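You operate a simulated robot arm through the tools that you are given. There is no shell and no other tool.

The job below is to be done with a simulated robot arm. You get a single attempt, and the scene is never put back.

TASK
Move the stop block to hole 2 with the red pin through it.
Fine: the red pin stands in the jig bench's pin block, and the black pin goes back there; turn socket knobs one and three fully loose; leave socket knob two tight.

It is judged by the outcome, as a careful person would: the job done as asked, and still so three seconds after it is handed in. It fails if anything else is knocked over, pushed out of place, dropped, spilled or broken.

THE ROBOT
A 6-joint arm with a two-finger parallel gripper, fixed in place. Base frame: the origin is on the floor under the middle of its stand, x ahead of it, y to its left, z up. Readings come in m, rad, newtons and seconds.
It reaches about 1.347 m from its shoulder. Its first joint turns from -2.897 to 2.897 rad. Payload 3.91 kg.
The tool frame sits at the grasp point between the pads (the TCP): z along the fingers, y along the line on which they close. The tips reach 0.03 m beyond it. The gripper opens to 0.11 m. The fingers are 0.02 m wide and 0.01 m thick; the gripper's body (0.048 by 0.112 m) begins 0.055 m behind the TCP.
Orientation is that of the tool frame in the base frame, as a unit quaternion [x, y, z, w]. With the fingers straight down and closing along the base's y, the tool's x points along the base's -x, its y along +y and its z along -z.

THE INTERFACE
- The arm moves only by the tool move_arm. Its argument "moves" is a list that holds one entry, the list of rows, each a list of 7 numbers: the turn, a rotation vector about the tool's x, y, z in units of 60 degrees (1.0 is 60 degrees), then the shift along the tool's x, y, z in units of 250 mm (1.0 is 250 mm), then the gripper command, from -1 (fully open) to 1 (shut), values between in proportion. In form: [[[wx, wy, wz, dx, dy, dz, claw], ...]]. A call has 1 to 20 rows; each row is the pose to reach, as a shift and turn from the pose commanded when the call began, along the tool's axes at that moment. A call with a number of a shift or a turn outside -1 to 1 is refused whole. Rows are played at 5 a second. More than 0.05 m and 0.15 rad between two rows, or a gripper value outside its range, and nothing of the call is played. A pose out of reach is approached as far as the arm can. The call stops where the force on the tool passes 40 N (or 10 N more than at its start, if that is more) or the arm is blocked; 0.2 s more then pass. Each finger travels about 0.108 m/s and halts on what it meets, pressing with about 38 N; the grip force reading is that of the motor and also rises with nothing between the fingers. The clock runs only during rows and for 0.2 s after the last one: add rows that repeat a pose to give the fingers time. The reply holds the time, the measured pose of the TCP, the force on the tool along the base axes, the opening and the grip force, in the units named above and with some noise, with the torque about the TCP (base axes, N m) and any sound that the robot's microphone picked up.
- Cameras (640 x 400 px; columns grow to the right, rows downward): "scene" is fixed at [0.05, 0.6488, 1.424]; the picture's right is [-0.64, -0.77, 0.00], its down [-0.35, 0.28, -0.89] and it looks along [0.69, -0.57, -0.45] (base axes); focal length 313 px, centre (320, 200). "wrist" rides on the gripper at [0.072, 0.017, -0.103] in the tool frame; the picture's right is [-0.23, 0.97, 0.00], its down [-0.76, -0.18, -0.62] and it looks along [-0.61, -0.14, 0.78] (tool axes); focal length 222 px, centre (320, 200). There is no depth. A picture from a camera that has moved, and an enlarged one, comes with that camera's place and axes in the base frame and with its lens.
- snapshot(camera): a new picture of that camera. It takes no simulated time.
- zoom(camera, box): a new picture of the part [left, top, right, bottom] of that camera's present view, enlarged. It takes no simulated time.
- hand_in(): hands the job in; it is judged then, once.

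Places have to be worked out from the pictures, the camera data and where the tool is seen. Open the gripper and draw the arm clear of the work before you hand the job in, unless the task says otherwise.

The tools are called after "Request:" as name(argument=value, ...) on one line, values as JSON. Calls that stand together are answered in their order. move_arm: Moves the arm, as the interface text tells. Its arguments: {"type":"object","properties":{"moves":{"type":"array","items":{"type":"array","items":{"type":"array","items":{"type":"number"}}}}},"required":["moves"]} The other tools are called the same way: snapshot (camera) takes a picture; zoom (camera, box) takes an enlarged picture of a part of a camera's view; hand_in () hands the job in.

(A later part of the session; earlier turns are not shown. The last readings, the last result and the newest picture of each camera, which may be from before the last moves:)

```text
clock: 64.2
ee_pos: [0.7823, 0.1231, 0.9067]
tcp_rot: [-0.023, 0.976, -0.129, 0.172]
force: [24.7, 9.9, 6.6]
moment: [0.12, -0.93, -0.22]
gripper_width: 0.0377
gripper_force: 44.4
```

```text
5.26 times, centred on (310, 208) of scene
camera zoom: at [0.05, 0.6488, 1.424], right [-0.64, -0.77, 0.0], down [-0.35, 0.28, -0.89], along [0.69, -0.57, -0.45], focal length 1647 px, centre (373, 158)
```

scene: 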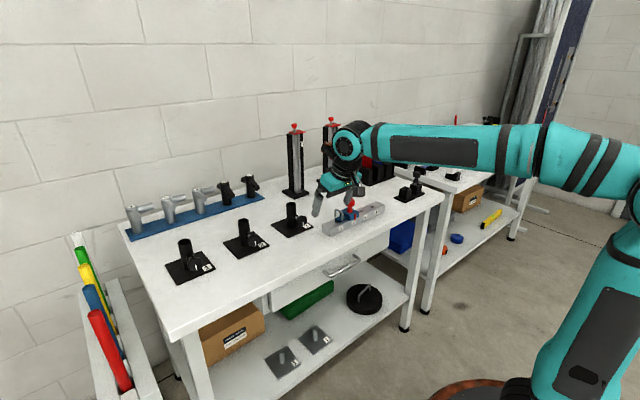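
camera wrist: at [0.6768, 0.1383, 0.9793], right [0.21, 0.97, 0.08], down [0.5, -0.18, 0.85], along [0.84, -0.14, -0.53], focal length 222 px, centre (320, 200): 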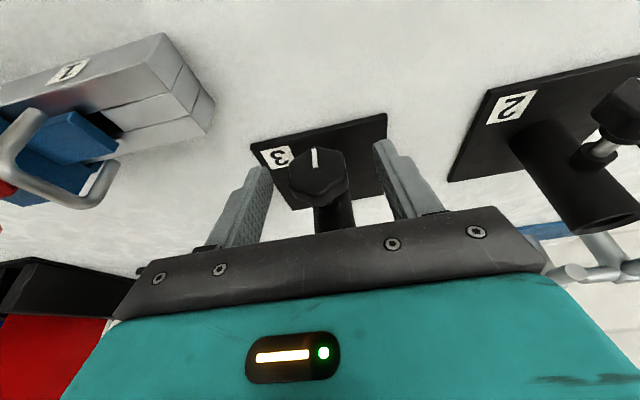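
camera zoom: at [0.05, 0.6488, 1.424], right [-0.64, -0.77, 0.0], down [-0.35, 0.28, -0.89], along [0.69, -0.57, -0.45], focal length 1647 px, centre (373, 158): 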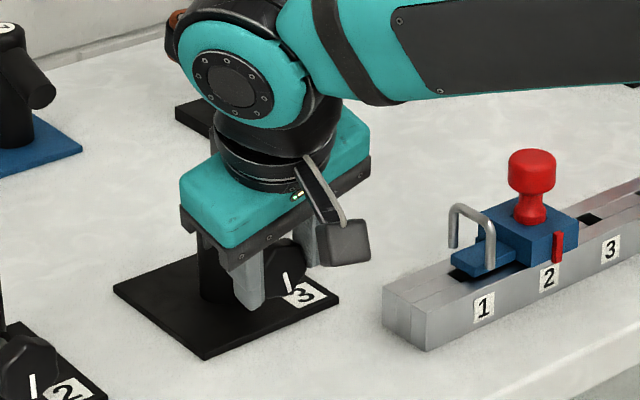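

The knob turns with the fingers and the line keeps its place between them, with little torque. There is some x preload, so I'll ease 1.5 mm that way and go on another 30°.

Request:
move_arm(moves=[[[0, 0, 0, -0.0056, 0, 0.002, 1], [0.1175, 0, -0.0428, -0.0056, 0.0062, 0.0024, 1], [0.2349, 0, -0.0855, -0.0051, 0.0122, 0.0035, 1], [0.3524, 0, -0.1283, -0.0044, 0.0181, 0.0054, 1], [0.4699, 0, -0.171, -0.0034, 0.0236, 0.0079, 1], [0.4699, 0, -0.171, -0.0034, 0.0236, 0.0079, 1]]])

Request:
zoom(camera="wrist", box=[230, 100, 430, 240])

Request:
zoom(camera="scene", box=[240, 150, 360, 246])

```text
clock: 65.3
ee_pos: [0.7821, 0.1291, 0.9033]
tcp_rot: [-0.058, 0.93, -0.326, 0.162]
force: [-20.6, 38.1, -2.0]
moment: [0.51, 0.05, 0.24]
gripper_width: 0.0376
gripper_force: 44.6
stopped in row 5: the force on the tool passed its limit at 41 N (the readings are from after the stop); the commanded pose is now the measured one
```

```text
2.86 times, centred on (330, 170) of wrist
camera zoom: at [0.6774, 0.1878, 0.9492], right [0.21, 0.81, -0.55], down [0.51, 0.39, 0.77], along [0.84, -0.44, -0.33], focal length 635 px, centre (291, 286)
```

zoom: 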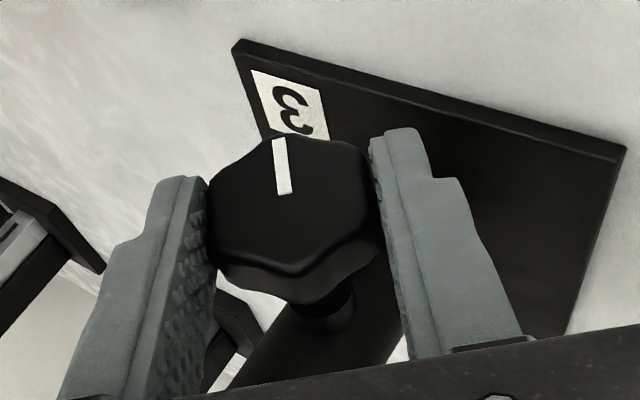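

```text
4.17 times, centred on (300, 198) of scene
camera zoom: at [0.05, 0.6488, 1.424], right [-0.64, -0.77, 0.0], down [-0.35, 0.28, -0.89], along [0.69, -0.57, -0.45], focal length 1304 px, centre (403, 208)
```

zoom: 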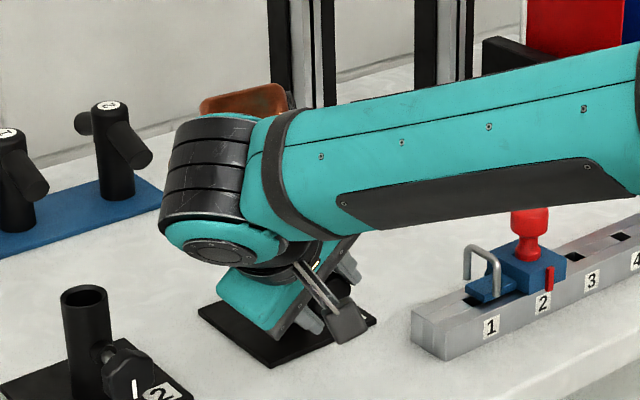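

The hand stopped at about 38.6° with +38 N in y. That fits a knob axis several mm lower than I assumed (z ≈ 0.887), so the swing radius should be about 19 mm rather than 12 mm. I'll shift about 2 mm to relieve the load and read again.

Request:
move_arm(moves=[[[0, 0, 0, 0.003, 0.0083, -0.0037, 1], [0, 0, 0, 0.003, 0.0083, -0.0037, 1]]])

```text
clock: 65.9
ee_pos: [0.7808, 0.129, 0.9034]
tcp_rot: [-0.057, 0.93, -0.326, 0.162]
force: [-8.5, 28.4, -2.2]
moment: [0.33, -0.31, 0.15]
gripper_width: 0.0379
gripper_force: 44.9
```

The load fell from 38 to 28 N. I'll ease further in +y until it is near zero.

Request:
move_arm(moves=[[[0, 0, 0, 0.0, 0.008, -0.005, 1], [0, 0, 0, 0.0, 0.008, -0.005, 1]]])

```text
clock: 66.5
ee_pos: [0.7819, 0.1291, 0.9032]
tcp_rot: [-0.056, 0.93, -0.327, 0.161]
force: [5.5, -9.8, 3.4]
moment: [-0.14, 0.08, 0.33]
gripper_width: 0.038
gripper_force: 45.2
```

The load is nearly balanced at 38.6°, giving a swing radius near 16 mm. I'll turn about 11° more and then check clearances.

Request:
move_arm(moves=[[[0.09, 0, -0.0328, 0, 0.0065, 0.0004, 1], [0.18, 0, -0.0655, 0.0004, 0.0128, 0.0012, 1], [0.18, 0, -0.0655, 0.0004, 0.0128, 0.0012, 1]]])

Request:
zoom(camera="wrist", box=[230, 100, 430, 240])

Request:
snapshot(camera="scene")

```text
clock: 67.3
ee_pos: [0.7818, 0.1348, 0.9023]
tcp_rot: [-0.074, 0.891, -0.418, 0.158]
force: [26.2, -28.5, 11.7]
moment: [-0.53, 0.59, -0.51]
gripper_width: 0.0367
gripper_force: 45.2
stopped in row 3: the force on the tool passed its limit at 41 N (the readings are from after the stop); the commanded pose is now the measured one
```

```text
2.86 times, centred on (330, 170) of wrist
camera zoom: at [0.6768, 0.2004, 0.9355], right [0.21, 0.68, -0.7], down [0.5, 0.54, 0.68], along [0.84, -0.5, -0.23], focal length 635 px, centre (291, 286)
```

zoom: 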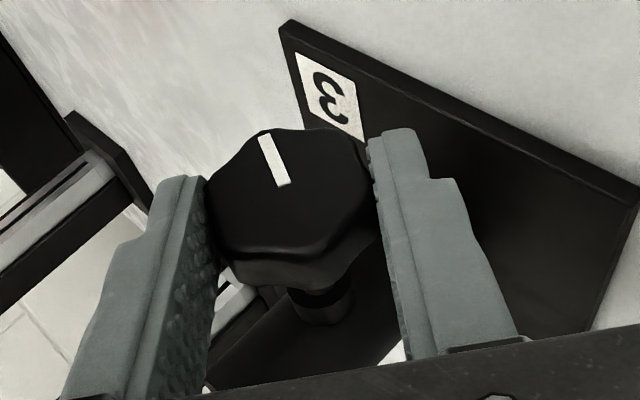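

```text
taken
```

scene: 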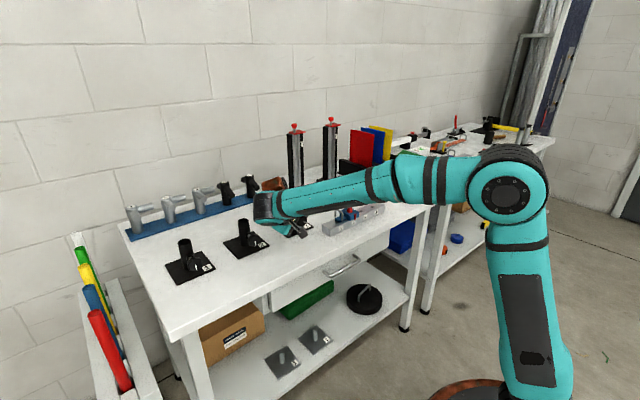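

The line now leads the grip by about 16°, so the knob settled into its lobes and stands about 66° counter-clockwise of where it began, with no stop met. I'll open to 55 mm, which still encircles the knob loosely, and swing the hand back 60° around it for another bite.

Request:
move_arm(moves=[[[0, 0, 0, 0, 0, 0, 0.1], [0, 0, 0, 0.008, -0.0057, 0.011, 0], [0, 0, 0, 0.008, -0.0057, 0.011, 0], [-0.1175, 0, 0.0428, 0.0082, -0.0141, 0.0115, 0], [-0.2349, 0, 0.0855, 0.0087, -0.0223, 0.013, 0], [-0.3524, 0, 0.1283, 0.0097, -0.0302, 0.0156, 0], [-0.4699, 0, 0.171, 0.0109, -0.0377, 0.0191, 0], [-0.5873, 0, 0.2138, 0.0125, -0.0447, 0.0234, 0], [-0.7048, 0, 0.2565, 0.0144, -0.051, 0.0286, 0], [-0.8222, 0, 0.2993, 0.0166, -0.0565, 0.0345, 0], [-0.9397, 0, 0.342, 0.019, -0.0611, 0.0411, 0], [-0.9397, 0, 0.342, 0.019, -0.0611, 0.0411, 0]]])

Request:
zoom(camera="wrist", box=[230, 100, 430, 240])

Request:
zoom(camera="scene", box=[240, 150, 360, 246])

```text
clock: 69.9
ee_pos: [0.7811, 0.1158, 0.9045]
tcp_rot: [0.014, 0.981, 0.085, 0.173]
force: [0.1, -0.1, 0.1]
moment: [-0.02, -0.02, -0.01]
gripper_width: 0.0549
gripper_force: 0.1
```

```text
2.86 times, centred on (330, 170) of wrist
camera zoom: at [0.6757, 0.1202, 0.9791], right [0.21, 0.95, 0.24], down [0.5, -0.32, 0.8], along [0.84, -0.05, -0.55], focal length 635 px, centre (291, 286)
```

zoom: 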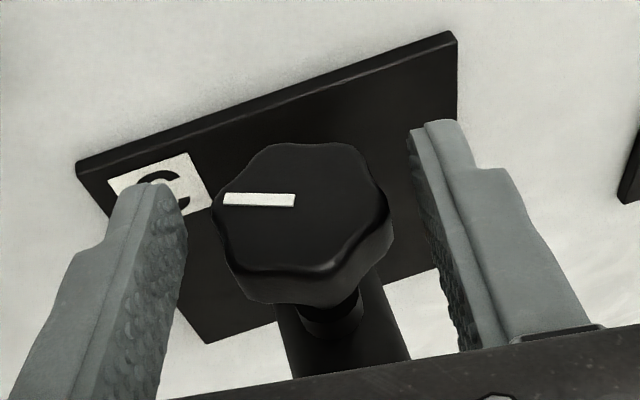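

```text
4.17 times, centred on (300, 198) of scene
camera zoom: at [0.05, 0.6488, 1.424], right [-0.64, -0.77, 0.0], down [-0.35, 0.28, -0.89], along [0.69, -0.57, -0.45], focal length 1304 px, centre (403, 208)
```

zoom: 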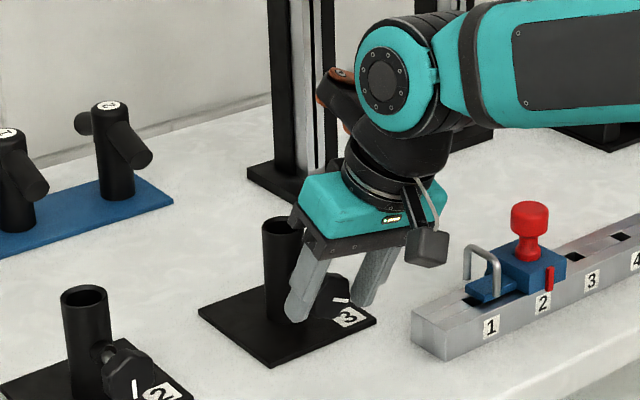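

The hand swung back without touching the knob, and the line now points sideways, at about 70 to 75° of turn. I'll go back 15° more and grip again.

Request:
move_arm(moves=[[[-0.1175, 0, 0.0428, 0.0002, -0.0084, 0.0005, 0], [-0.2349, 0, 0.0855, 0.0007, -0.0166, 0.002, 0], [-0.2349, 0, 0.0855, 0.0007, -0.0166, 0.002, 0], [-0.2349, 0, 0.0855, 0.0007, -0.0166, 0.002, 0.3], [-0.2349, 0, 0.0855, 0.0007, -0.0166, 0.002, 1], [-0.2349, 0, 0.0855, 0.0007, -0.0166, 0.002, 1], [-0.2349, 0, 0.0855, 0.0007, -0.0166, 0.002, 1]]])

Request:
zoom(camera="wrist", box=[230, 100, 430, 240])

```text
clock: 71.5
ee_pos: [0.7787, 0.113, 0.9051]
tcp_rot: [0.037, 0.962, 0.211, 0.17]
force: [7.6, 20.6, 13.0]
moment: [0.37, 0.17, 0.05]
gripper_width: 0.0376
gripper_force: 45.0
```

```text
2.86 times, centred on (330, 170) of wrist
camera zoom: at [0.6752, 0.0985, 0.977], right [0.21, 0.85, 0.48], down [0.5, -0.51, 0.69], along [0.84, 0.09, -0.54], focal length 635 px, centre (291, 286)
```

zoom: 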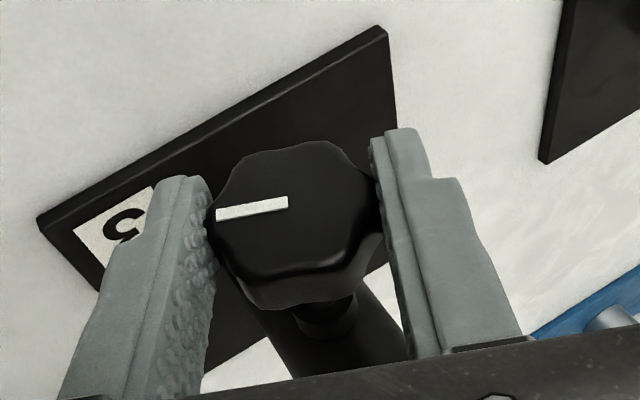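

Re-gripped at 37.6 mm with about 24 N along the closing line. I'll centre it by 1.7 mm first.

Request:
move_arm(moves=[[[0, 0, 0, 0, 0.007, 0, 1], [0, 0, 0, 0, 0.007, 0, 1]]])

```text
clock: 72.1
ee_pos: [0.7807, 0.1135, 0.9047]
tcp_rot: [0.038, 0.962, 0.21, 0.169]
force: [2.7, 11.6, 8.7]
moment: [0.24, -1.02, 0.27]
gripper_width: 0.0377
gripper_force: 44.7
```

Request:
move_arm(moves=[[[0, 0, 0, 0, 0.005, 0, 1], [0, 0, 0, 0, 0.005, 0, 1]]])

```text
clock: 72.7
ee_pos: [0.7804, 0.115, 0.9044]
tcp_rot: [0.038, 0.962, 0.211, 0.168]
force: [-4.0, 0.7, -0.6]
moment: [0.0, -0.69, -0.05]
gripper_width: 0.0378
gripper_force: 45.2
```

Balanced. Now I'll turn 60° in the loosening direction with the refined swing radius of 15.5 mm.

Request:
move_arm(moves=[[[0.1175, 0, -0.0428, 0.0002, 0.0081, 0.0005, 1], [0.2349, 0, -0.0855, 0.0007, 0.016, 0.002, 1], [0.3524, 0, -0.1283, 0.0016, 0.0237, 0.0044, 1], [0.4699, 0, -0.171, 0.0028, 0.031, 0.0078, 1], [0.5873, 0, -0.2138, 0.0044, 0.0377, 0.012, 1], [0.7048, 0, -0.2565, 0.0062, 0.0438, 0.0171, 1], [0.8222, 0, -0.2993, 0.0083, 0.0492, 0.0228, 1], [0.9397, 0, -0.342, 0.0106, 0.0537, 0.0292, 1], [0.9397, 0, -0.342, 0.0106, 0.0537, 0.0292, 1]]])

Request:
zoom(camera="wrist", box=[230, 100, 430, 240])

```text
clock: 74.7
ee_pos: [0.7797, 0.1286, 0.9037]
tcp_rot: [-0.052, 0.939, -0.299, 0.164]
force: [-10.0, -24.0, -16.5]
moment: [-0.14, 0.38, -1.09]
gripper_width: 0.0377
gripper_force: 45.2
```

```text
2.86 times, centred on (330, 170) of wrist
camera zoom: at [0.6756, 0.1846, 0.9528], right [0.21, 0.84, -0.5], down [0.51, 0.34, 0.79], along [0.84, -0.42, -0.35], focal length 635 px, centre (291, 286)
```

zoom: 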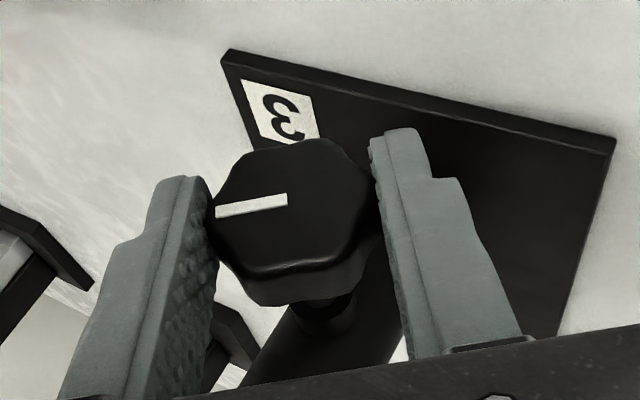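

The knob followed the whole way, and the line now reads about 130° of loosening with no stop. I'll go 15° more, then open and swing back.

Request:
move_arm(moves=[[[0, 0, 0, 0, -0.003, 0.003, 1], [0.1175, 0, -0.0428, 0.0002, 0.0051, 0.0035, 1], [0.2349, 0, -0.0855, 0.0007, 0.013, 0.005, 1], [0.2349, 0, -0.0855, 0.0007, 0.013, 0.005, 1]]])

Request:
zoom(camera="wrist", box=[230, 100, 430, 240])

```text
clock: 75.7
ee_pos: [0.781, 0.1332, 0.9013]
tcp_rot: [-0.074, 0.891, -0.419, 0.156]
force: [-15.3, -14.4, -9.3]
moment: [-0.04, 0.32, -1.02]
gripper_width: 0.0376
gripper_force: 44.9
```

```text
2.86 times, centred on (330, 170) of wrist
camera zoom: at [0.6757, 0.1987, 0.9342], right [0.21, 0.68, -0.7], down [0.5, 0.54, 0.68], along [0.84, -0.5, -0.23], focal length 635 px, centre (291, 286)
```

zoom: 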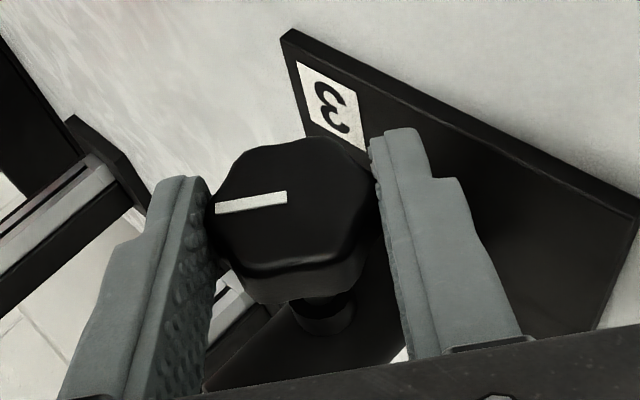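

At lean 50° the knob has turned about 145°. I'll open and swing back around it again.

Request:
move_arm(moves=[[[0, 0, 0, 0, 0, 0, 0.1], [0, 0, 0, 0, 0, 0, 0], [0, 0, 0, 0, 0, 0, 0], [-0.1175, 0, 0.0428, 0.0002, -0.0081, 0.0005, 0], [-0.2349, 0, 0.0855, 0.0007, -0.016, 0.002, 0], [-0.3524, 0, 0.1283, 0.0016, -0.0237, 0.0044, 0], [-0.4699, 0, 0.171, 0.0028, -0.031, 0.0078, 0], [-0.5873, 0, 0.2138, 0.0044, -0.0377, 0.012, 0], [-0.7048, 0, 0.2565, 0.0062, -0.0438, 0.0171, 0], [-0.8222, 0, 0.2993, 0.0083, -0.0492, 0.0228, 0], [-0.9397, 0, 0.342, 0.0106, -0.0537, 0.0292, 0], [-0.9397, 0, 0.342, 0.0106, -0.0537, 0.0292, 0]]])

Request:
zoom(camera="wrist", box=[230, 100, 430, 240])

```text
clock: 78.3
ee_pos: [0.7805, 0.1179, 0.9068]
tcp_rot: [0.015, 0.981, 0.084, 0.173]
force: [-0.7, 0.5, 0.1]
moment: [-0.01, -0.01, 0.0]
gripper_width: 0.0548
gripper_force: 0.0
```

```text
2.86 times, centred on (330, 170) of wrist
camera zoom: at [0.6757, 0.1218, 0.9801], right [0.21, 0.95, 0.24], down [0.5, -0.32, 0.8], along [0.84, -0.05, -0.55], focal length 635 px, centre (291, 286)
```

zoom: 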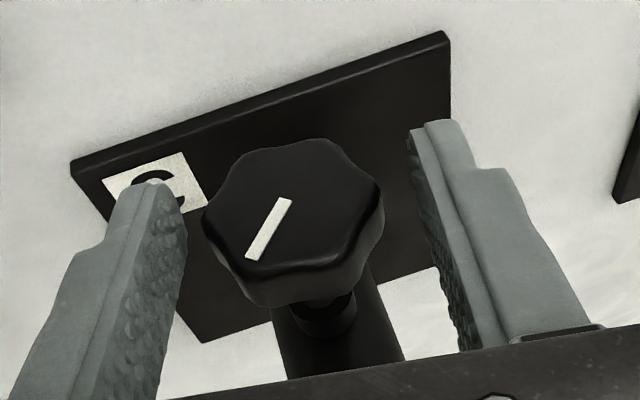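

The line now points up and to the side, about 140° of loosening, and the knob stayed put while the hand swung back. I'll go back 15° more and grip.

Request:
move_arm(moves=[[[-0.1175, 0, 0.0428, 0.0002, -0.0084, 0.0005, 0], [-0.2349, 0, 0.0855, 0.0007, -0.016, 0.002, 0], [-0.2349, 0, 0.0855, 0.0007, -0.016, 0.002, 0.3], [-0.2349, 0, 0.0855, 0.0007, -0.016, 0.002, 1], [-0.2349, 0, 0.0855, 0.0007, -0.016, 0.002, 1], [-0.2349, 0, 0.0855, 0.0007, -0.016, 0.002, 1]]])

Request:
zoom(camera="wrist", box=[230, 100, 430, 240])

```text
clock: 79.7
ee_pos: [0.7797, 0.1135, 0.9058]
tcp_rot: [0.039, 0.962, 0.21, 0.169]
force: [-0.8, -1.1, -1.0]
moment: [-0.05, -0.15, 0.14]
gripper_width: 0.0366
gripper_force: 44.9
```

```text
2.86 times, centred on (330, 170) of wrist
camera zoom: at [0.6758, 0.0985, 0.9775], right [0.21, 0.85, 0.48], down [0.5, -0.52, 0.69], along [0.84, 0.09, -0.54], focal length 635 px, centre (291, 286)
```

zoom: 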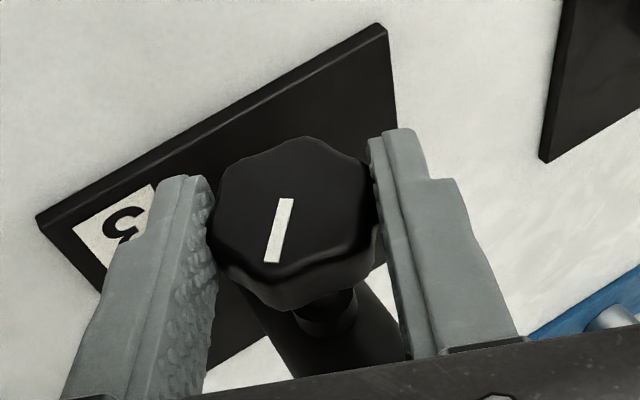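

Gripped at 36.6 mm with almost no side load. Turning 60° again.

Request:
move_arm(moves=[[[0.1175, 0, -0.0428, 0.0002, 0.0081, 0.0005, 1], [0.2349, 0, -0.0855, 0.0007, 0.016, 0.002, 1], [0.3524, 0, -0.1283, 0.0016, 0.0237, 0.0044, 1], [0.4699, 0, -0.171, 0.0028, 0.031, 0.0078, 1], [0.5873, 0, -0.2138, 0.0044, 0.0377, 0.012, 1], [0.7048, 0, -0.2565, 0.0062, 0.0438, 0.0171, 1], [0.8222, 0, -0.2993, 0.0083, 0.0492, 0.0228, 1], [0.9397, 0, -0.342, 0.0106, 0.0537, 0.0292, 1], [0.9397, 0, -0.342, 0.0106, 0.0537, 0.0292, 1]]])

Request:
zoom(camera="wrist", box=[230, 100, 430, 240])

```text
clock: 81.7
ee_pos: [0.7807, 0.1305, 0.9036]
tcp_rot: [-0.053, 0.938, -0.299, 0.165]
force: [0.9, -2.1, -1.7]
moment: [0.31, -0.37, -0.56]
gripper_width: 0.0375
gripper_force: 45.0
```

```text
2.86 times, centred on (330, 170) of wrist
camera zoom: at [0.6751, 0.1846, 0.9528], right [0.21, 0.84, -0.5], down [0.5, 0.34, 0.79], along [0.84, -0.42, -0.35], focal length 635 px, centre (291, 286)
```

zoom: 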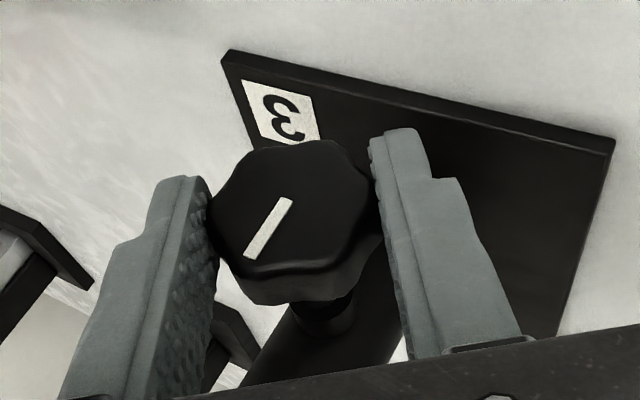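

This time the line lagged the grip by about 20°. Its direction now works out as pointing straight up, 180° from where it began, with a 0.31 N·m resisting torque, which suggests an end stop. I'll test with 7.5° more.

Request:
move_arm(moves=[[[0.06, 0, -0.0218, 0.0001, 0.0041, 0.0002, 1], [0.1175, 0, -0.0428, 0.0002, 0.0081, 0.0005, 1], [0.1175, 0, -0.0428, 0.0002, 0.0081, 0.0005, 1]]])

Request:
zoom(camera="wrist", box=[230, 100, 430, 240])

```text
clock: 82.5
ee_pos: [0.7804, 0.1298, 0.9015]
tcp_rot: [-0.064, 0.917, -0.36, 0.161]
force: [-5.2, -2.4, -1.3]
moment: [0.05, 0.43, -0.66]
gripper_width: 0.037
gripper_force: 45.1
```

```text
2.86 times, centred on (330, 170) of wrist
camera zoom: at [0.6751, 0.1919, 0.9437], right [0.21, 0.77, -0.61], down [0.5, 0.44, 0.74], along [0.84, -0.46, -0.29], focal length 635 px, centre (291, 286)
```

zoom: 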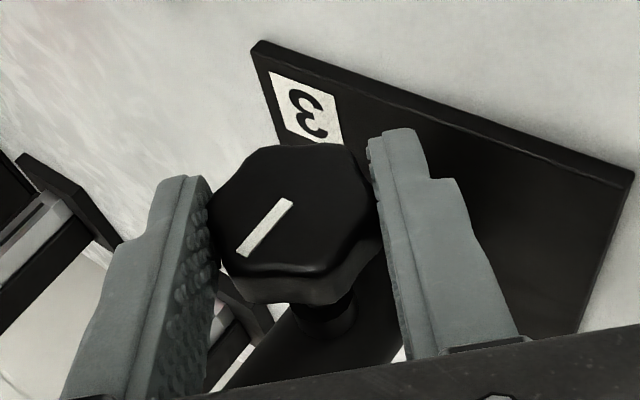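

The knob stayed put while the grip slipped on, so it is at its end stop, a half turn from tight. I'll open, swing back 45°, and read the line's angle.

Request:
move_arm(moves=[[[0, 0, 0, 0, 0, 0, 0.1], [0, 0, 0, 0, 0, 0, 0], [0, 0, 0, 0, 0, 0, 0], [-0.1175, 0, 0.0428, 0.0002, -0.0081, 0.0005, 0], [-0.2349, 0, 0.0855, 0.0007, -0.016, 0.002, 0], [-0.3524, 0, 0.1283, 0.0016, -0.0237, 0.0044, 0], [-0.4699, 0, 0.171, 0.0028, -0.031, 0.0078, 0], [-0.5873, 0, 0.2138, 0.0044, -0.0377, 0.012, 0], [-0.7048, 0, 0.2565, 0.0062, -0.0438, 0.0171, 0], [-0.7048, 0, 0.2565, 0.0062, -0.0438, 0.0171, 0]]])

Request:
zoom(camera="wrist", box=[230, 100, 430, 240])

Request:
zoom(camera="scene", box=[260, 180, 340, 246])

```text
clock: 84.7
ee_pos: [0.7805, 0.1201, 0.908]
tcp_rot: [0.003, 0.985, 0.02, 0.173]
force: [0.7, 0.4, -0.3]
moment: [-0.01, -0.02, 0.02]
gripper_width: 0.055
gripper_force: 0.0
```

```text
2.86 times, centred on (330, 170) of wrist
camera zoom: at [0.6762, 0.1336, 0.9796], right [0.21, 0.97, 0.12], down [0.5, -0.21, 0.84], along [0.84, -0.12, -0.53], focal length 635 px, centre (291, 286)
```

zoom: 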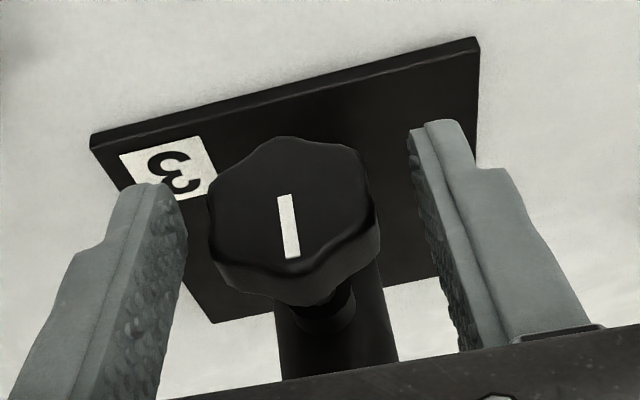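

```text
6.06 times, centred on (300, 213) of scene
camera zoom: at [0.05, 0.6488, 1.424], right [-0.64, -0.77, 0.0], down [-0.35, 0.28, -0.89], along [0.69, -0.57, -0.45], focal length 1897 px, centre (441, 121)
```

zoom: 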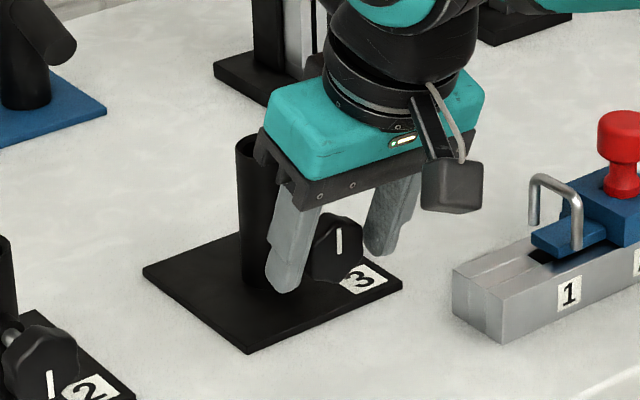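

The line points straight up, exactly opposite its starting direction. To be sure that is the stop and not a slip, I'll grip once more here and try turning 22° further.

Request:
move_arm(moves=[[[0, 0, 0, 0, 0, 0, 0.3], [0, 0, 0, 0, 0, 0, 1], [0, 0, 0, 0, 0, 0, 1], [0, 0, 0, 0, 0, 0, 1]]])

Request:
zoom(camera="wrist", box=[230, 100, 430, 240])

Request:
move_arm(moves=[[[0.06, 0, -0.0218, 0.0001, 0.0041, 0.0002, 1], [0.1175, 0, -0.0428, 0.0002, 0.0081, 0.0005, 1], [0.1762, 0, -0.0641, 0.0004, 0.0121, 0.0011, 1], [0.2349, 0, -0.0855, 0.0007, 0.016, 0.002, 1], [0.2349, 0, -0.0855, 0.0007, 0.016, 0.002, 1]]])

Request:
zoom(camera="wrist", box=[230, 100, 430, 240])

```text
clock: 85.7
ee_pos: [0.7807, 0.1189, 0.9053]
tcp_rot: [0.003, 0.985, 0.019, 0.173]
force: [-0.8, -4.0, -1.1]
moment: [-0.04, -0.01, 0.33]
gripper_width: 0.0375
gripper_force: 45.0
```

```text
2.86 times, centred on (330, 170) of wrist
camera zoom: at [0.6763, 0.1332, 0.9796], right [0.21, 0.97, 0.12], down [0.5, -0.21, 0.84], along [0.84, -0.12, -0.53], focal length 635 px, centre (291, 286)
```

zoom: 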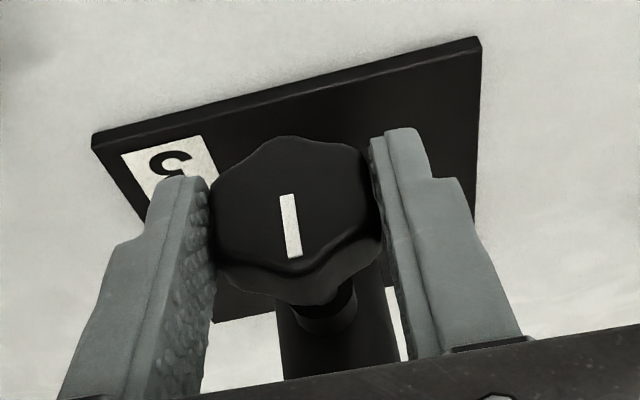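

```text
clock: 86.9
ee_pos: [0.7805, 0.1226, 0.9051]
tcp_rot: [-0.019, 0.979, -0.11, 0.171]
force: [6.2, -8.0, -0.9]
moment: [-0.02, 0.04, -0.14]
gripper_width: 0.0371
gripper_force: 44.9
```

```text
2.86 times, centred on (330, 170) of wrist
camera zoom: at [0.6762, 0.1557, 0.9721], right [0.21, 0.97, -0.14], down [0.5, 0.01, 0.86], along [0.84, -0.26, -0.48], focal length 635 px, centre (291, 286)
```

zoom: 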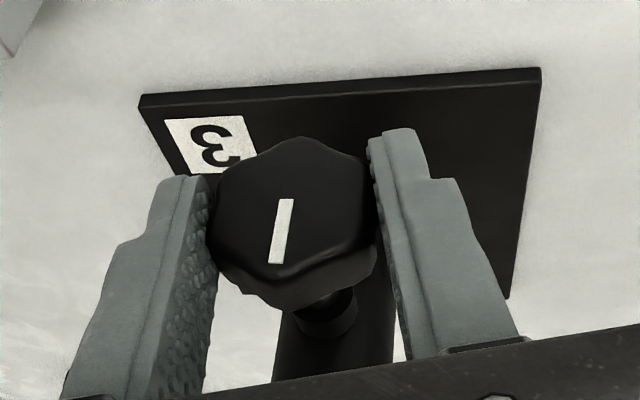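

The grip turned but the line kept pointing straight up, so knob 3 is at its loose stop. I'll open and withdraw along the tool axis.

Request:
move_arm(moves=[[[0, 0, 0, 0, 0, 0, 0.1], [0, 0, 0, 0, 0, 0, -0.2], [0, 0, 0, 0, 0, 0, -0.27], [0, 0, 0, 0, 0, -0.06, -0.27], [0, 0, 0, 0, 0, -0.2, -0.27], [0, 0, 0, 0, 0, -0.36, -0.27], [0, 0, 0, 0, 0, -0.5, -0.27], [-0.1, 0, 0.0365, 0, 0, -0.5, -0.27], [-0.2005, 0, 0.073, 0, 0, -0.5, -0.27], [-0.2005, 0, 0.073, 0, 0, -0.5, -0.27]]])

Request:
snapshot(camera="wrist")

Request:
zoom(camera="scene", box=[260, 180, 340, 246])

```text
clock: 89.1
ee_pos: [0.7366, 0.1499, 1.0194]
tcp_rot: [0.001, 0.985, 0.001, 0.174]
force: [-0.5, -0.4, -0.1]
moment: [-0.01, 0.02, 0.04]
gripper_width: 0.07
gripper_force: 0.1
```

```text
taken
camera wrist: at [0.6326, 0.1663, 1.0925], right [0.21, 0.97, 0.08], down [0.5, -0.18, 0.84], along [0.84, -0.14, -0.53], focal length 222 px, centre (320, 200)
```

wrist: 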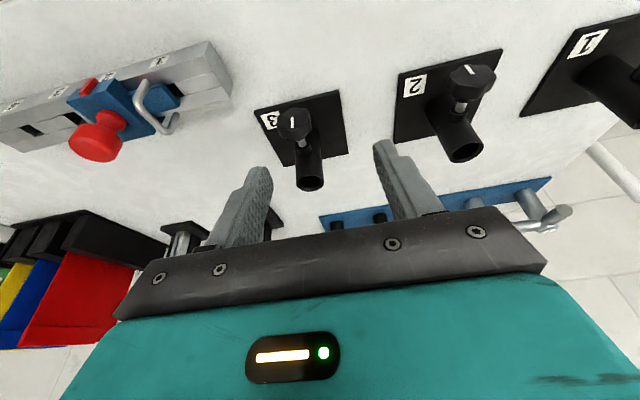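

```text
6.06 times, centred on (300, 213) of scene
camera zoom: at [0.05, 0.6488, 1.424], right [-0.64, -0.77, 0.0], down [-0.35, 0.28, -0.89], along [0.69, -0.57, -0.45], focal length 1897 px, centre (441, 121)
```

zoom: 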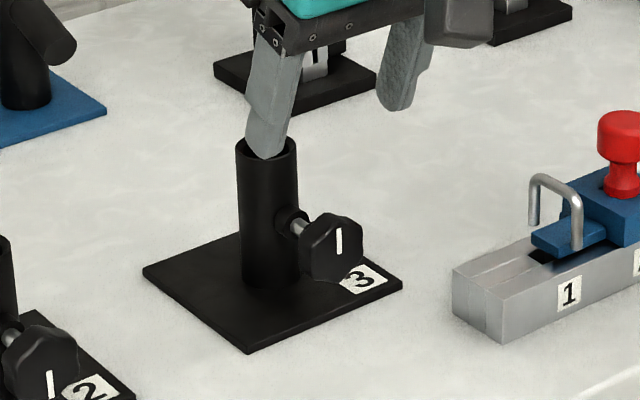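

Knob 3 shows its line up and nothing else moved. Next I'll go over to knob 1, which should be 360 mm further along +y, staying above the posts.

Request:
move_arm(moves=[[[0, 0, 0, 0, 0.16, 0, -0.27], [0, 0, 0, 0, 0.32, 0, -0.27], [0, 0, 0, 0, 0.48, 0, -0.27], [0, 0, 0, 0, 0.64, 0, -0.27], [0, 0, 0, 0, 0.8, 0, -0.27], [0, 0, 0, 0, 0.92, 0, -0.27], [0, 0, 0, 0, 1.0, 0, -0.27], [0, 0, 0, 0, 1.0, 0, -0.27]]])

Request:
move_arm(moves=[[[0, 0, 0, 0, 0.12, 0, -0.27], [0, 0, 0, 0, 0.24, 0, -0.27], [0, 0, 0, 0, 0.32, 0, -0.27], [0, 0, 0, 0, 0.32, 0, -0.27]]])

Request:
snapshot(camera="wrist")

Request:
snapshot(camera="scene")

Request:
zoom(camera="wrist", box=[240, 80, 420, 240])

```text
clock: 90.9
ee_pos: [0.7385, 0.4015, 1.0202]
tcp_rot: [0.0, 0.985, 0.0, 0.173]
force: [0.0, 0.3, 0.4]
moment: [0.04, -0.01, 0.03]
gripper_width: 0.0697
gripper_force: 0.1
```

```text
clock: 91.9
ee_pos: [0.7371, 0.4799, 1.0206]
tcp_rot: [0.0, 0.985, 0.0, 0.173]
force: [-0.6, 0.6, 0.1]
moment: [0.0, -0.02, 0.0]
gripper_width: 0.07
gripper_force: 0.2
```

```text
taken
camera wrist: at [0.6325, 0.4973, 1.0927], right [0.21, 0.97, 0.08], down [0.5, -0.18, 0.84], along [0.84, -0.14, -0.53], focal length 222 px, centre (320, 200)
```

wrist: 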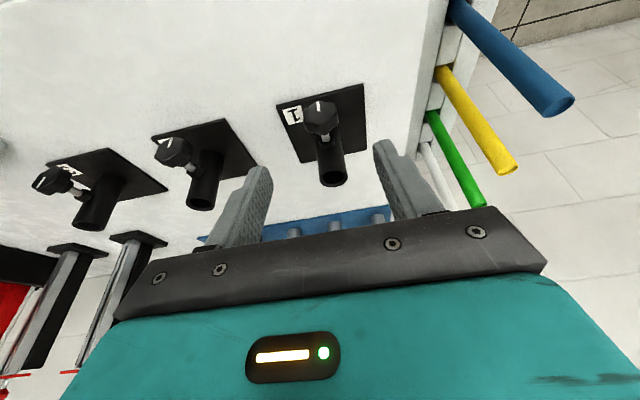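

```text
taken
```

scene: 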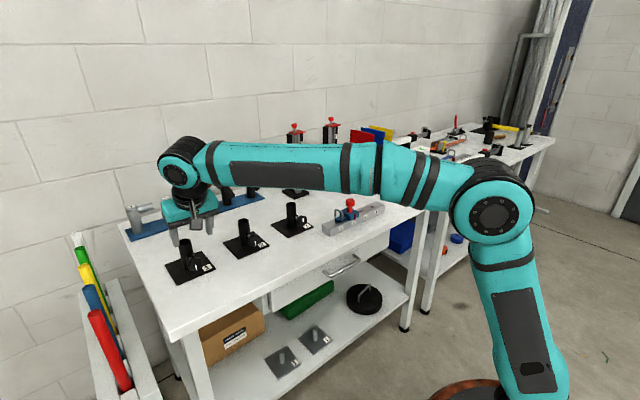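

```text
2.50 times, centred on (330, 160) of wrist
camera zoom: at [0.6325, 0.4973, 1.0927], right [0.21, 0.97, 0.08], down [0.5, -0.18, 0.84], along [0.84, -0.14, -0.53], focal length 555 px, centre (295, 300)
```

zoom: 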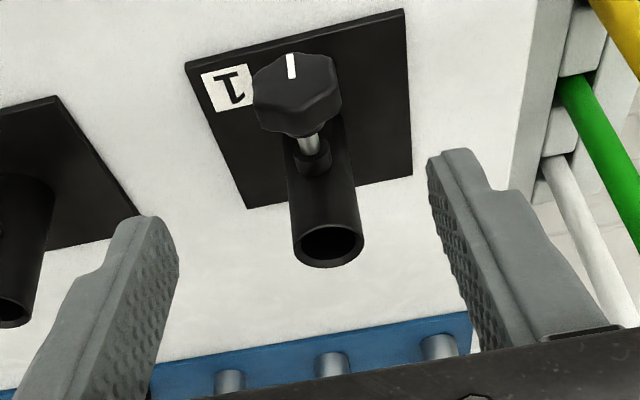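

Knob 1's face centre comes out at y ≈ 0.481, z ≈ 0.893, the same offset as knob 3. I'll advance along the tool axis to put the fingers astride it.

Request:
move_arm(moves=[[[0, 0, 0, -0.013, 0.003, 0.12, -0.27], [0, 0, 0, -0.013, 0.003, 0.24, -0.27], [0, 0, 0, -0.013, 0.003, 0.34, -0.27], [0, 0, 0, -0.013, 0.003, 0.42, -0.27], [0, 0, 0, -0.013, 0.003, 0.486, -0.27], [0, 0, 0, -0.013, 0.003, 0.486, -0.27]]])

Request:
zoom(camera="wrist", box=[230, 100, 430, 240])

Request:
zoom(camera="scene", box=[140, 190, 260, 290])

```text
clock: 93.3
ee_pos: [0.7832, 0.4789, 0.9082]
tcp_rot: [0.0, 0.985, 0.0, 0.172]
force: [0.4, -0.7, 0.3]
moment: [0.0, 0.01, 0.01]
gripper_width: 0.07
gripper_force: 0.0
```

```text
2.86 times, centred on (330, 170) of wrist
camera zoom: at [0.6785, 0.4963, 0.9801], right [0.21, 0.97, 0.08], down [0.5, -0.18, 0.84], along [0.84, -0.14, -0.53], focal length 635 px, centre (291, 286)
```

zoom: 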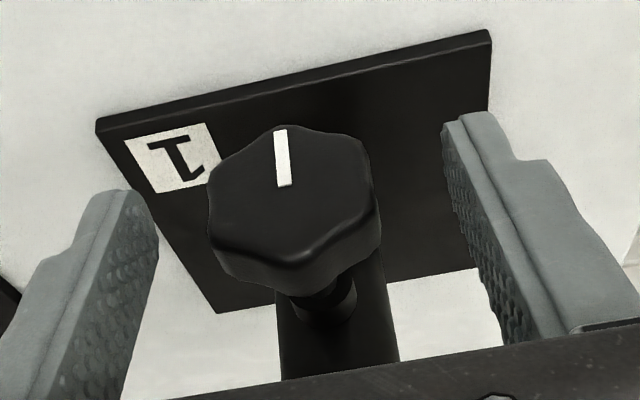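

```text
4.00 times, centred on (200, 240) of scene
camera zoom: at [0.05, 0.6488, 1.424], right [-0.64, -0.77, 0.0], down [-0.35, 0.28, -0.89], along [0.69, -0.57, -0.45], focal length 1252 px, centre (800, 40)
```

zoom: 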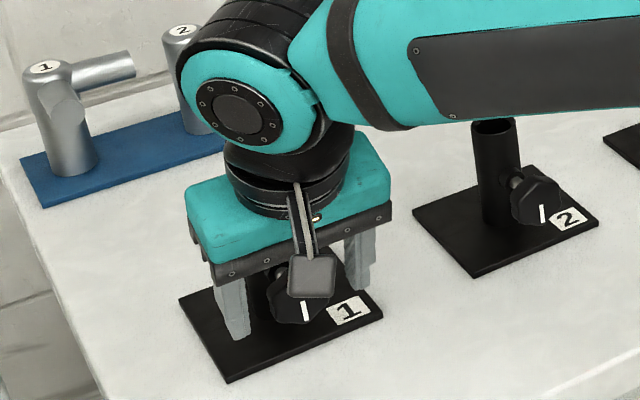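

Knob 1 is centred between the fingers, line pointing down (tight). I'll trim the position by about 1.5 mm, narrow to 55 mm, and swing 45° to the -y side so the turn has room.

Request:
move_arm(moves=[[[0, 0, 0, 0.002, 0.005, 0.0056, -0.1], [0, 0, 0, 0.002, 0.005, 0.0056, 0], [-0.1175, 0, 0.0428, 0.0022, -0.0031, 0.0061, 0], [-0.2349, 0, 0.0855, 0.0027, -0.011, 0.0076, 0], [-0.3524, 0, 0.1283, 0.0036, -0.0187, 0.01, 0], [-0.4699, 0, 0.171, 0.0048, -0.026, 0.0134, 0], [-0.5873, 0, 0.2138, 0.0064, -0.0327, 0.0176, 0], [-0.7048, 0, 0.2565, 0.0082, -0.0388, 0.0227, 0], [-0.7048, 0, 0.2565, 0.0082, -0.0388, 0.0227, 0]]])

Request:
zoom(camera="wrist", box=[230, 100, 430, 240])

Request:
snapshot(camera="scene")

```text
clock: 95.3
ee_pos: [0.7823, 0.4709, 0.9015]
tcp_rot: [0.067, 0.91, 0.377, 0.16]
force: [0.2, 0.1, -0.1]
moment: [0.02, 0.0, 0.01]
gripper_width: 0.055
gripper_force: 0.1
```

```text
2.86 times, centred on (330, 170) of wrist
camera zoom: at [0.6772, 0.4313, 0.9646], right [0.21, 0.63, 0.74], down [0.5, -0.72, 0.47], along [0.84, 0.27, -0.47], focal length 635 px, centre (291, 286)
```

zoom: 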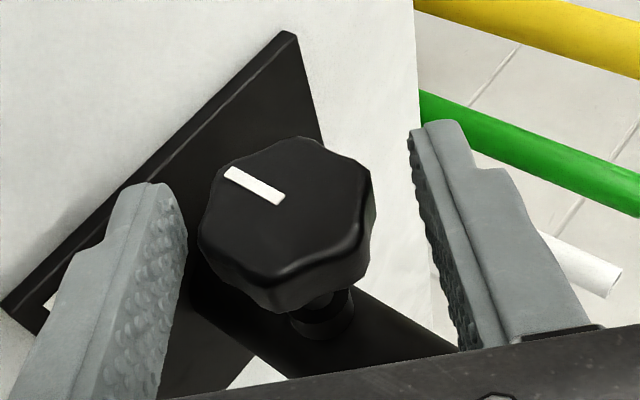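

```text
taken
```

scene: 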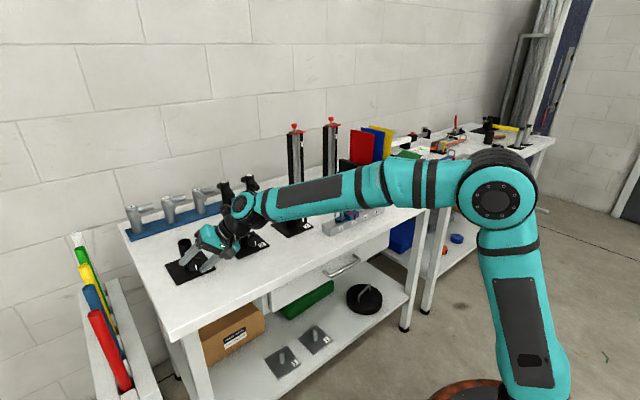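

The hand is now leaning toward socket 2. I'll check its clearance there before gripping.

Request:
zoom(camera="scene", box=[160, 170, 300, 290])

Request:
snapshot(camera="wrist")

```text
3.33 times, centred on (230, 230) of scene
camera zoom: at [0.05, 0.6488, 1.424], right [-0.64, -0.77, 0.0], down [-0.35, 0.28, -0.89], along [0.69, -0.57, -0.45], focal length 1043 px, centre (620, 100)
```

zoom: 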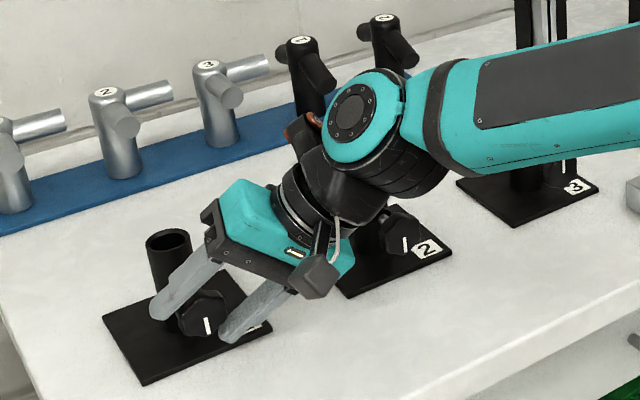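

```text
taken
camera wrist: at [0.6772, 0.4313, 0.9646], right [0.21, 0.63, 0.74], down [0.5, -0.72, 0.47], along [0.84, 0.27, -0.47], focal length 222 px, centre (320, 200)
```

wrist: 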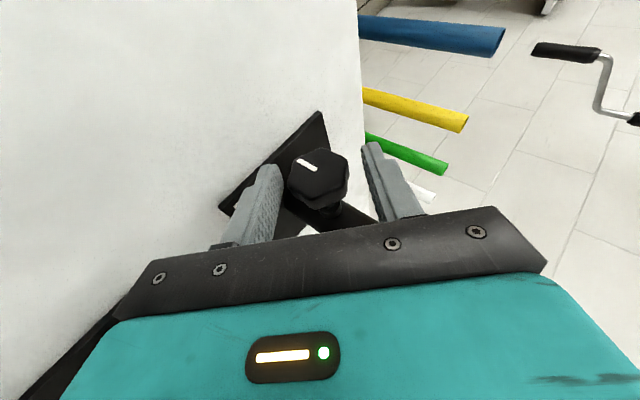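

There is no contact near socket 2 and the force readings are zero. I'll grip knob 1 here.

Request:
move_arm(moves=[[[0, 0, 0, 0, 0, 0, 0.3], [0, 0, 0, 0, 0, 0, 1], [0, 0, 0, 0, 0, 0, 1], [0, 0, 0, 0, 0, 0, 1]]])

Request:
zoom(camera="wrist", box=[230, 100, 430, 240])

```text
clock: 96.3
ee_pos: [0.7827, 0.4701, 0.9007]
tcp_rot: [0.068, 0.91, 0.376, 0.159]
force: [-6.7, -12.1, -11.4]
moment: [-0.21, -0.12, -0.08]
gripper_width: 0.0366
gripper_force: 45.4
```

```text
2.86 times, centred on (330, 170) of wrist
camera zoom: at [0.6773, 0.4307, 0.964], right [0.22, 0.63, 0.74], down [0.5, -0.72, 0.47], along [0.84, 0.27, -0.48], focal length 635 px, centre (291, 286)
```

zoom: 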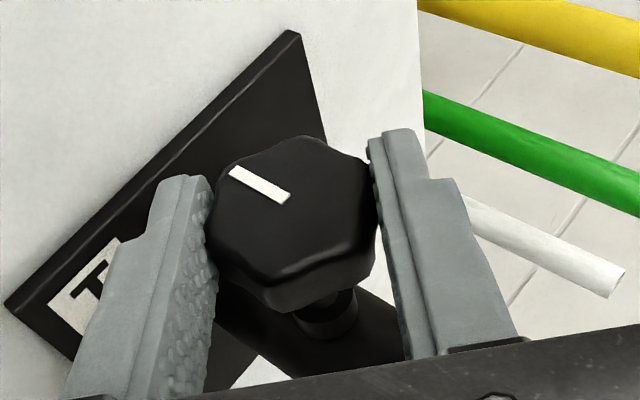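

Gripped at 36.6 mm with about -17 N along the closing line. I'll centre it by 1.3 mm and turn 30° as a first part.

Request:
move_arm(moves=[[[0, 0, 0, 0, -0.005, 0, 1], [0, 0, 0, 0, -0.005, 0, 1], [0.1175, 0, -0.0428, 0.0002, 0.0031, 0.0005, 1], [0.2349, 0, -0.0855, 0.0007, 0.011, 0.002, 1], [0.3524, 0, -0.1283, 0.0016, 0.0187, 0.0044, 1], [0.4699, 0, -0.171, 0.0028, 0.026, 0.0078, 1], [0.4699, 0, -0.171, 0.0028, 0.026, 0.0078, 1]]])

Request:
zoom(camera="wrist", box=[230, 100, 430, 240])

```text
clock: 97.9
ee_pos: [0.7826, 0.4765, 0.9062]
tcp_rot: [0.023, 0.977, 0.129, 0.171]
force: [8.2, -1.7, -6.1]
moment: [-0.05, -0.78, -0.13]
gripper_width: 0.0367
gripper_force: 45.1
```

```text
2.86 times, centred on (330, 170) of wrist
camera zoom: at [0.6775, 0.4738, 0.9789], right [0.21, 0.92, 0.33], down [0.5, -0.39, 0.77], along [0.84, 0.0, -0.55], focal length 635 px, centre (291, 286)
```

zoom: 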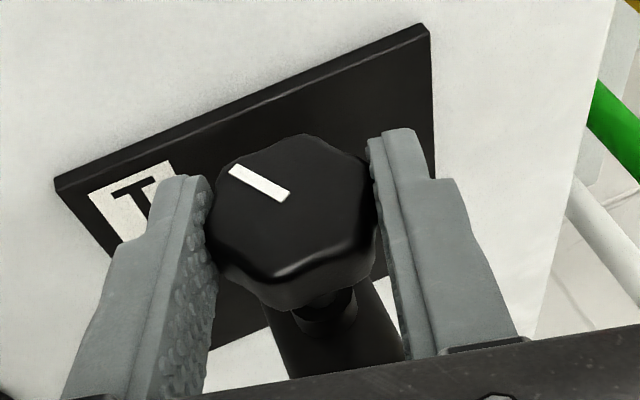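

Knob 1 follows exactly. I'll continue another 52°, to about +37° of lean.

Request:
move_arm(moves=[[[0.1175, 0, -0.0428, 0.0002, 0.0081, 0.0005, 1], [0.2349, 0, -0.0855, 0.0007, 0.016, 0.002, 1], [0.3524, 0, -0.1283, 0.0016, 0.0237, 0.0044, 1], [0.4699, 0, -0.171, 0.0028, 0.031, 0.0078, 1], [0.5873, 0, -0.2138, 0.0044, 0.0377, 0.012, 1], [0.7048, 0, -0.2565, 0.0062, 0.0438, 0.0171, 1], [0.8222, 0, -0.2993, 0.0083, 0.0492, 0.0228, 1], [0.8222, 0, -0.2993, 0.0083, 0.0492, 0.0228, 1]]])

Request:
zoom(camera="wrist", box=[230, 100, 430, 240])

Request:
zoom(camera="scene", box=[100, 150, 260, 290])

```text
clock: 99.7
ee_pos: [0.7827, 0.4889, 0.9031]
tcp_rot: [-0.055, 0.933, -0.317, 0.164]
force: [0.6, -13.7, 9.2]
moment: [-0.21, 0.15, -0.84]
gripper_width: 0.0366
gripper_force: 45.5
```

```text
2.86 times, centred on (330, 170) of wrist
camera zoom: at [0.6775, 0.5462, 0.9495], right [0.21, 0.82, -0.53], down [0.5, 0.37, 0.78], along [0.84, -0.43, -0.33], focal length 635 px, centre (291, 286)
```

zoom: 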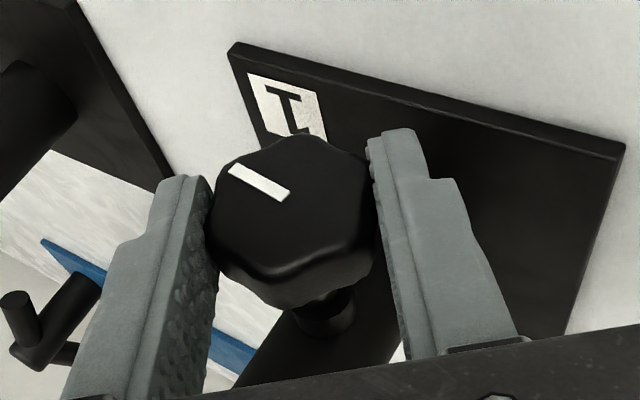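

```text
2.86 times, centred on (180, 220) of scene
camera zoom: at [0.05, 0.6488, 1.424], right [-0.64, -0.77, 0.0], down [-0.35, 0.28, -0.89], along [0.69, -0.57, -0.45], focal length 894 px, centre (720, 143)
```

zoom: 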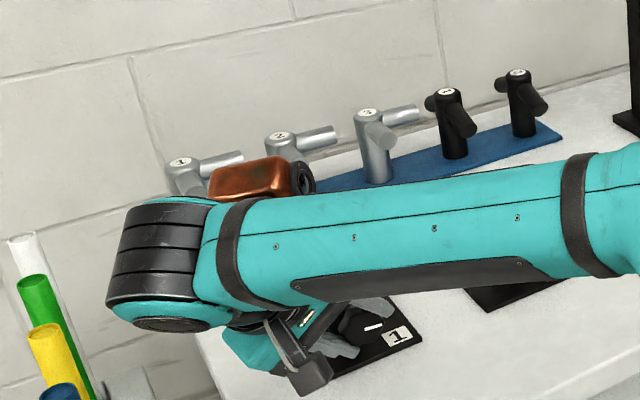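

Knob 1 has turned about 82° so far. I'll open and swing the hand back 60°.

Request:
move_arm(moves=[[[0, 0, 0, 0, 0, 0, 0.1], [0, 0, 0, 0, -0.005, 0, 0], [0, 0, 0, 0, -0.005, 0, 0], [-0.1175, 0, 0.0428, 0.0002, -0.0131, 0.0005, 0], [-0.2349, 0, 0.0855, 0.0007, -0.021, 0.002, 0], [-0.3524, 0, 0.1283, 0.0016, -0.0287, 0.0044, 0], [-0.4699, 0, 0.171, 0.0028, -0.036, 0.0078, 0], [-0.5873, 0, 0.2138, 0.0044, -0.0427, 0.012, 0], [-0.7048, 0, 0.2565, 0.0062, -0.0488, 0.0171, 0], [-0.8222, 0, 0.2993, 0.0083, -0.0542, 0.0228, 0], [-0.9397, 0, 0.342, 0.0106, -0.0587, 0.0292, 0], [-0.9397, 0, 0.342, 0.0106, -0.0587, 0.0292, 0]]])

Request:
zoom(camera="wrist", box=[230, 100, 430, 240])

```text
clock: 102.3
ee_pos: [0.7831, 0.4742, 0.906]
tcp_rot: [0.033, 0.966, 0.194, 0.169]
force: [0.3, 0.0, 0.0]
moment: [0.0, -0.02, 0.01]
gripper_width: 0.055
gripper_force: 0.1
```

```text
2.86 times, centred on (330, 170) of wrist
camera zoom: at [0.6774, 0.462, 0.9784], right [0.21, 0.87, 0.45], down [0.5, -0.49, 0.71], along [0.84, 0.07, -0.54], focal length 635 px, centre (291, 286)
```

zoom: 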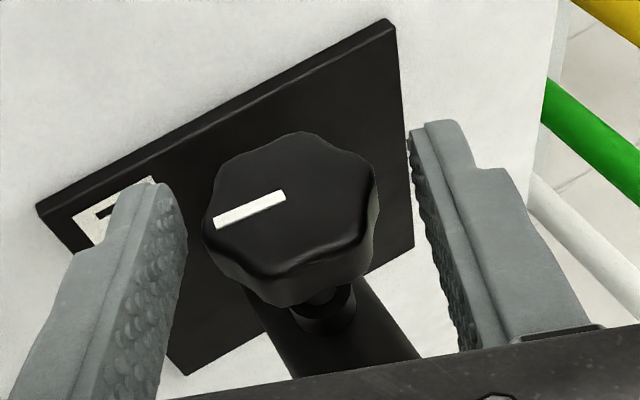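

The knob stayed where it was turned. I'll swing back 22° more and grip again.

Request:
move_arm(moves=[[[-0.1175, 0, 0.0428, 0.0002, -0.0121, 0.0005, 0], [-0.2349, 0, 0.0855, 0.0007, -0.02, 0.002, 0], [-0.3524, 0, 0.1283, 0.0016, -0.0277, 0.0044, 0], [-0.3524, 0, 0.1283, 0.0016, -0.0277, 0.0044, 0.3], [-0.3524, 0, 0.1283, 0.0016, -0.0277, 0.0044, 1], [-0.3524, 0, 0.1283, 0.0016, -0.0277, 0.0044, 1], [-0.3524, 0, 0.1283, 0.0016, -0.0277, 0.0044, 1]]])

Request:
zoom(camera="wrist", box=[230, 100, 430, 240])

```text
clock: 103.9
ee_pos: [0.7836, 0.4699, 0.903]
tcp_rot: [0.066, 0.91, 0.378, 0.16]
force: [10.6, 14.0, 14.7]
moment: [0.31, -1.07, 0.01]
gripper_width: 0.0371
gripper_force: 45.2
```

```text
2.86 times, centred on (330, 170) of wrist
camera zoom: at [0.6775, 0.4292, 0.9649], right [0.21, 0.63, 0.74], down [0.5, -0.72, 0.47], along [0.84, 0.27, -0.47], focal length 635 px, centre (291, 286)
```

zoom: 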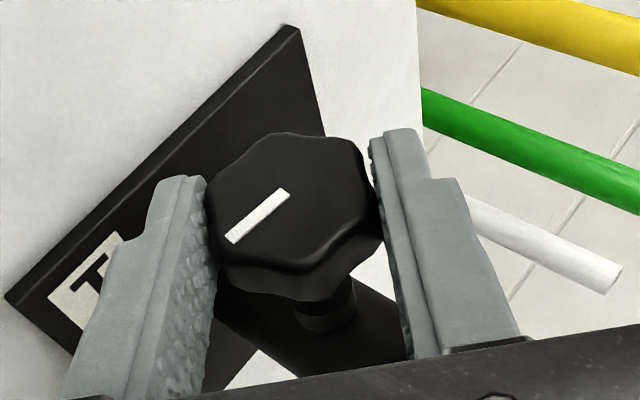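

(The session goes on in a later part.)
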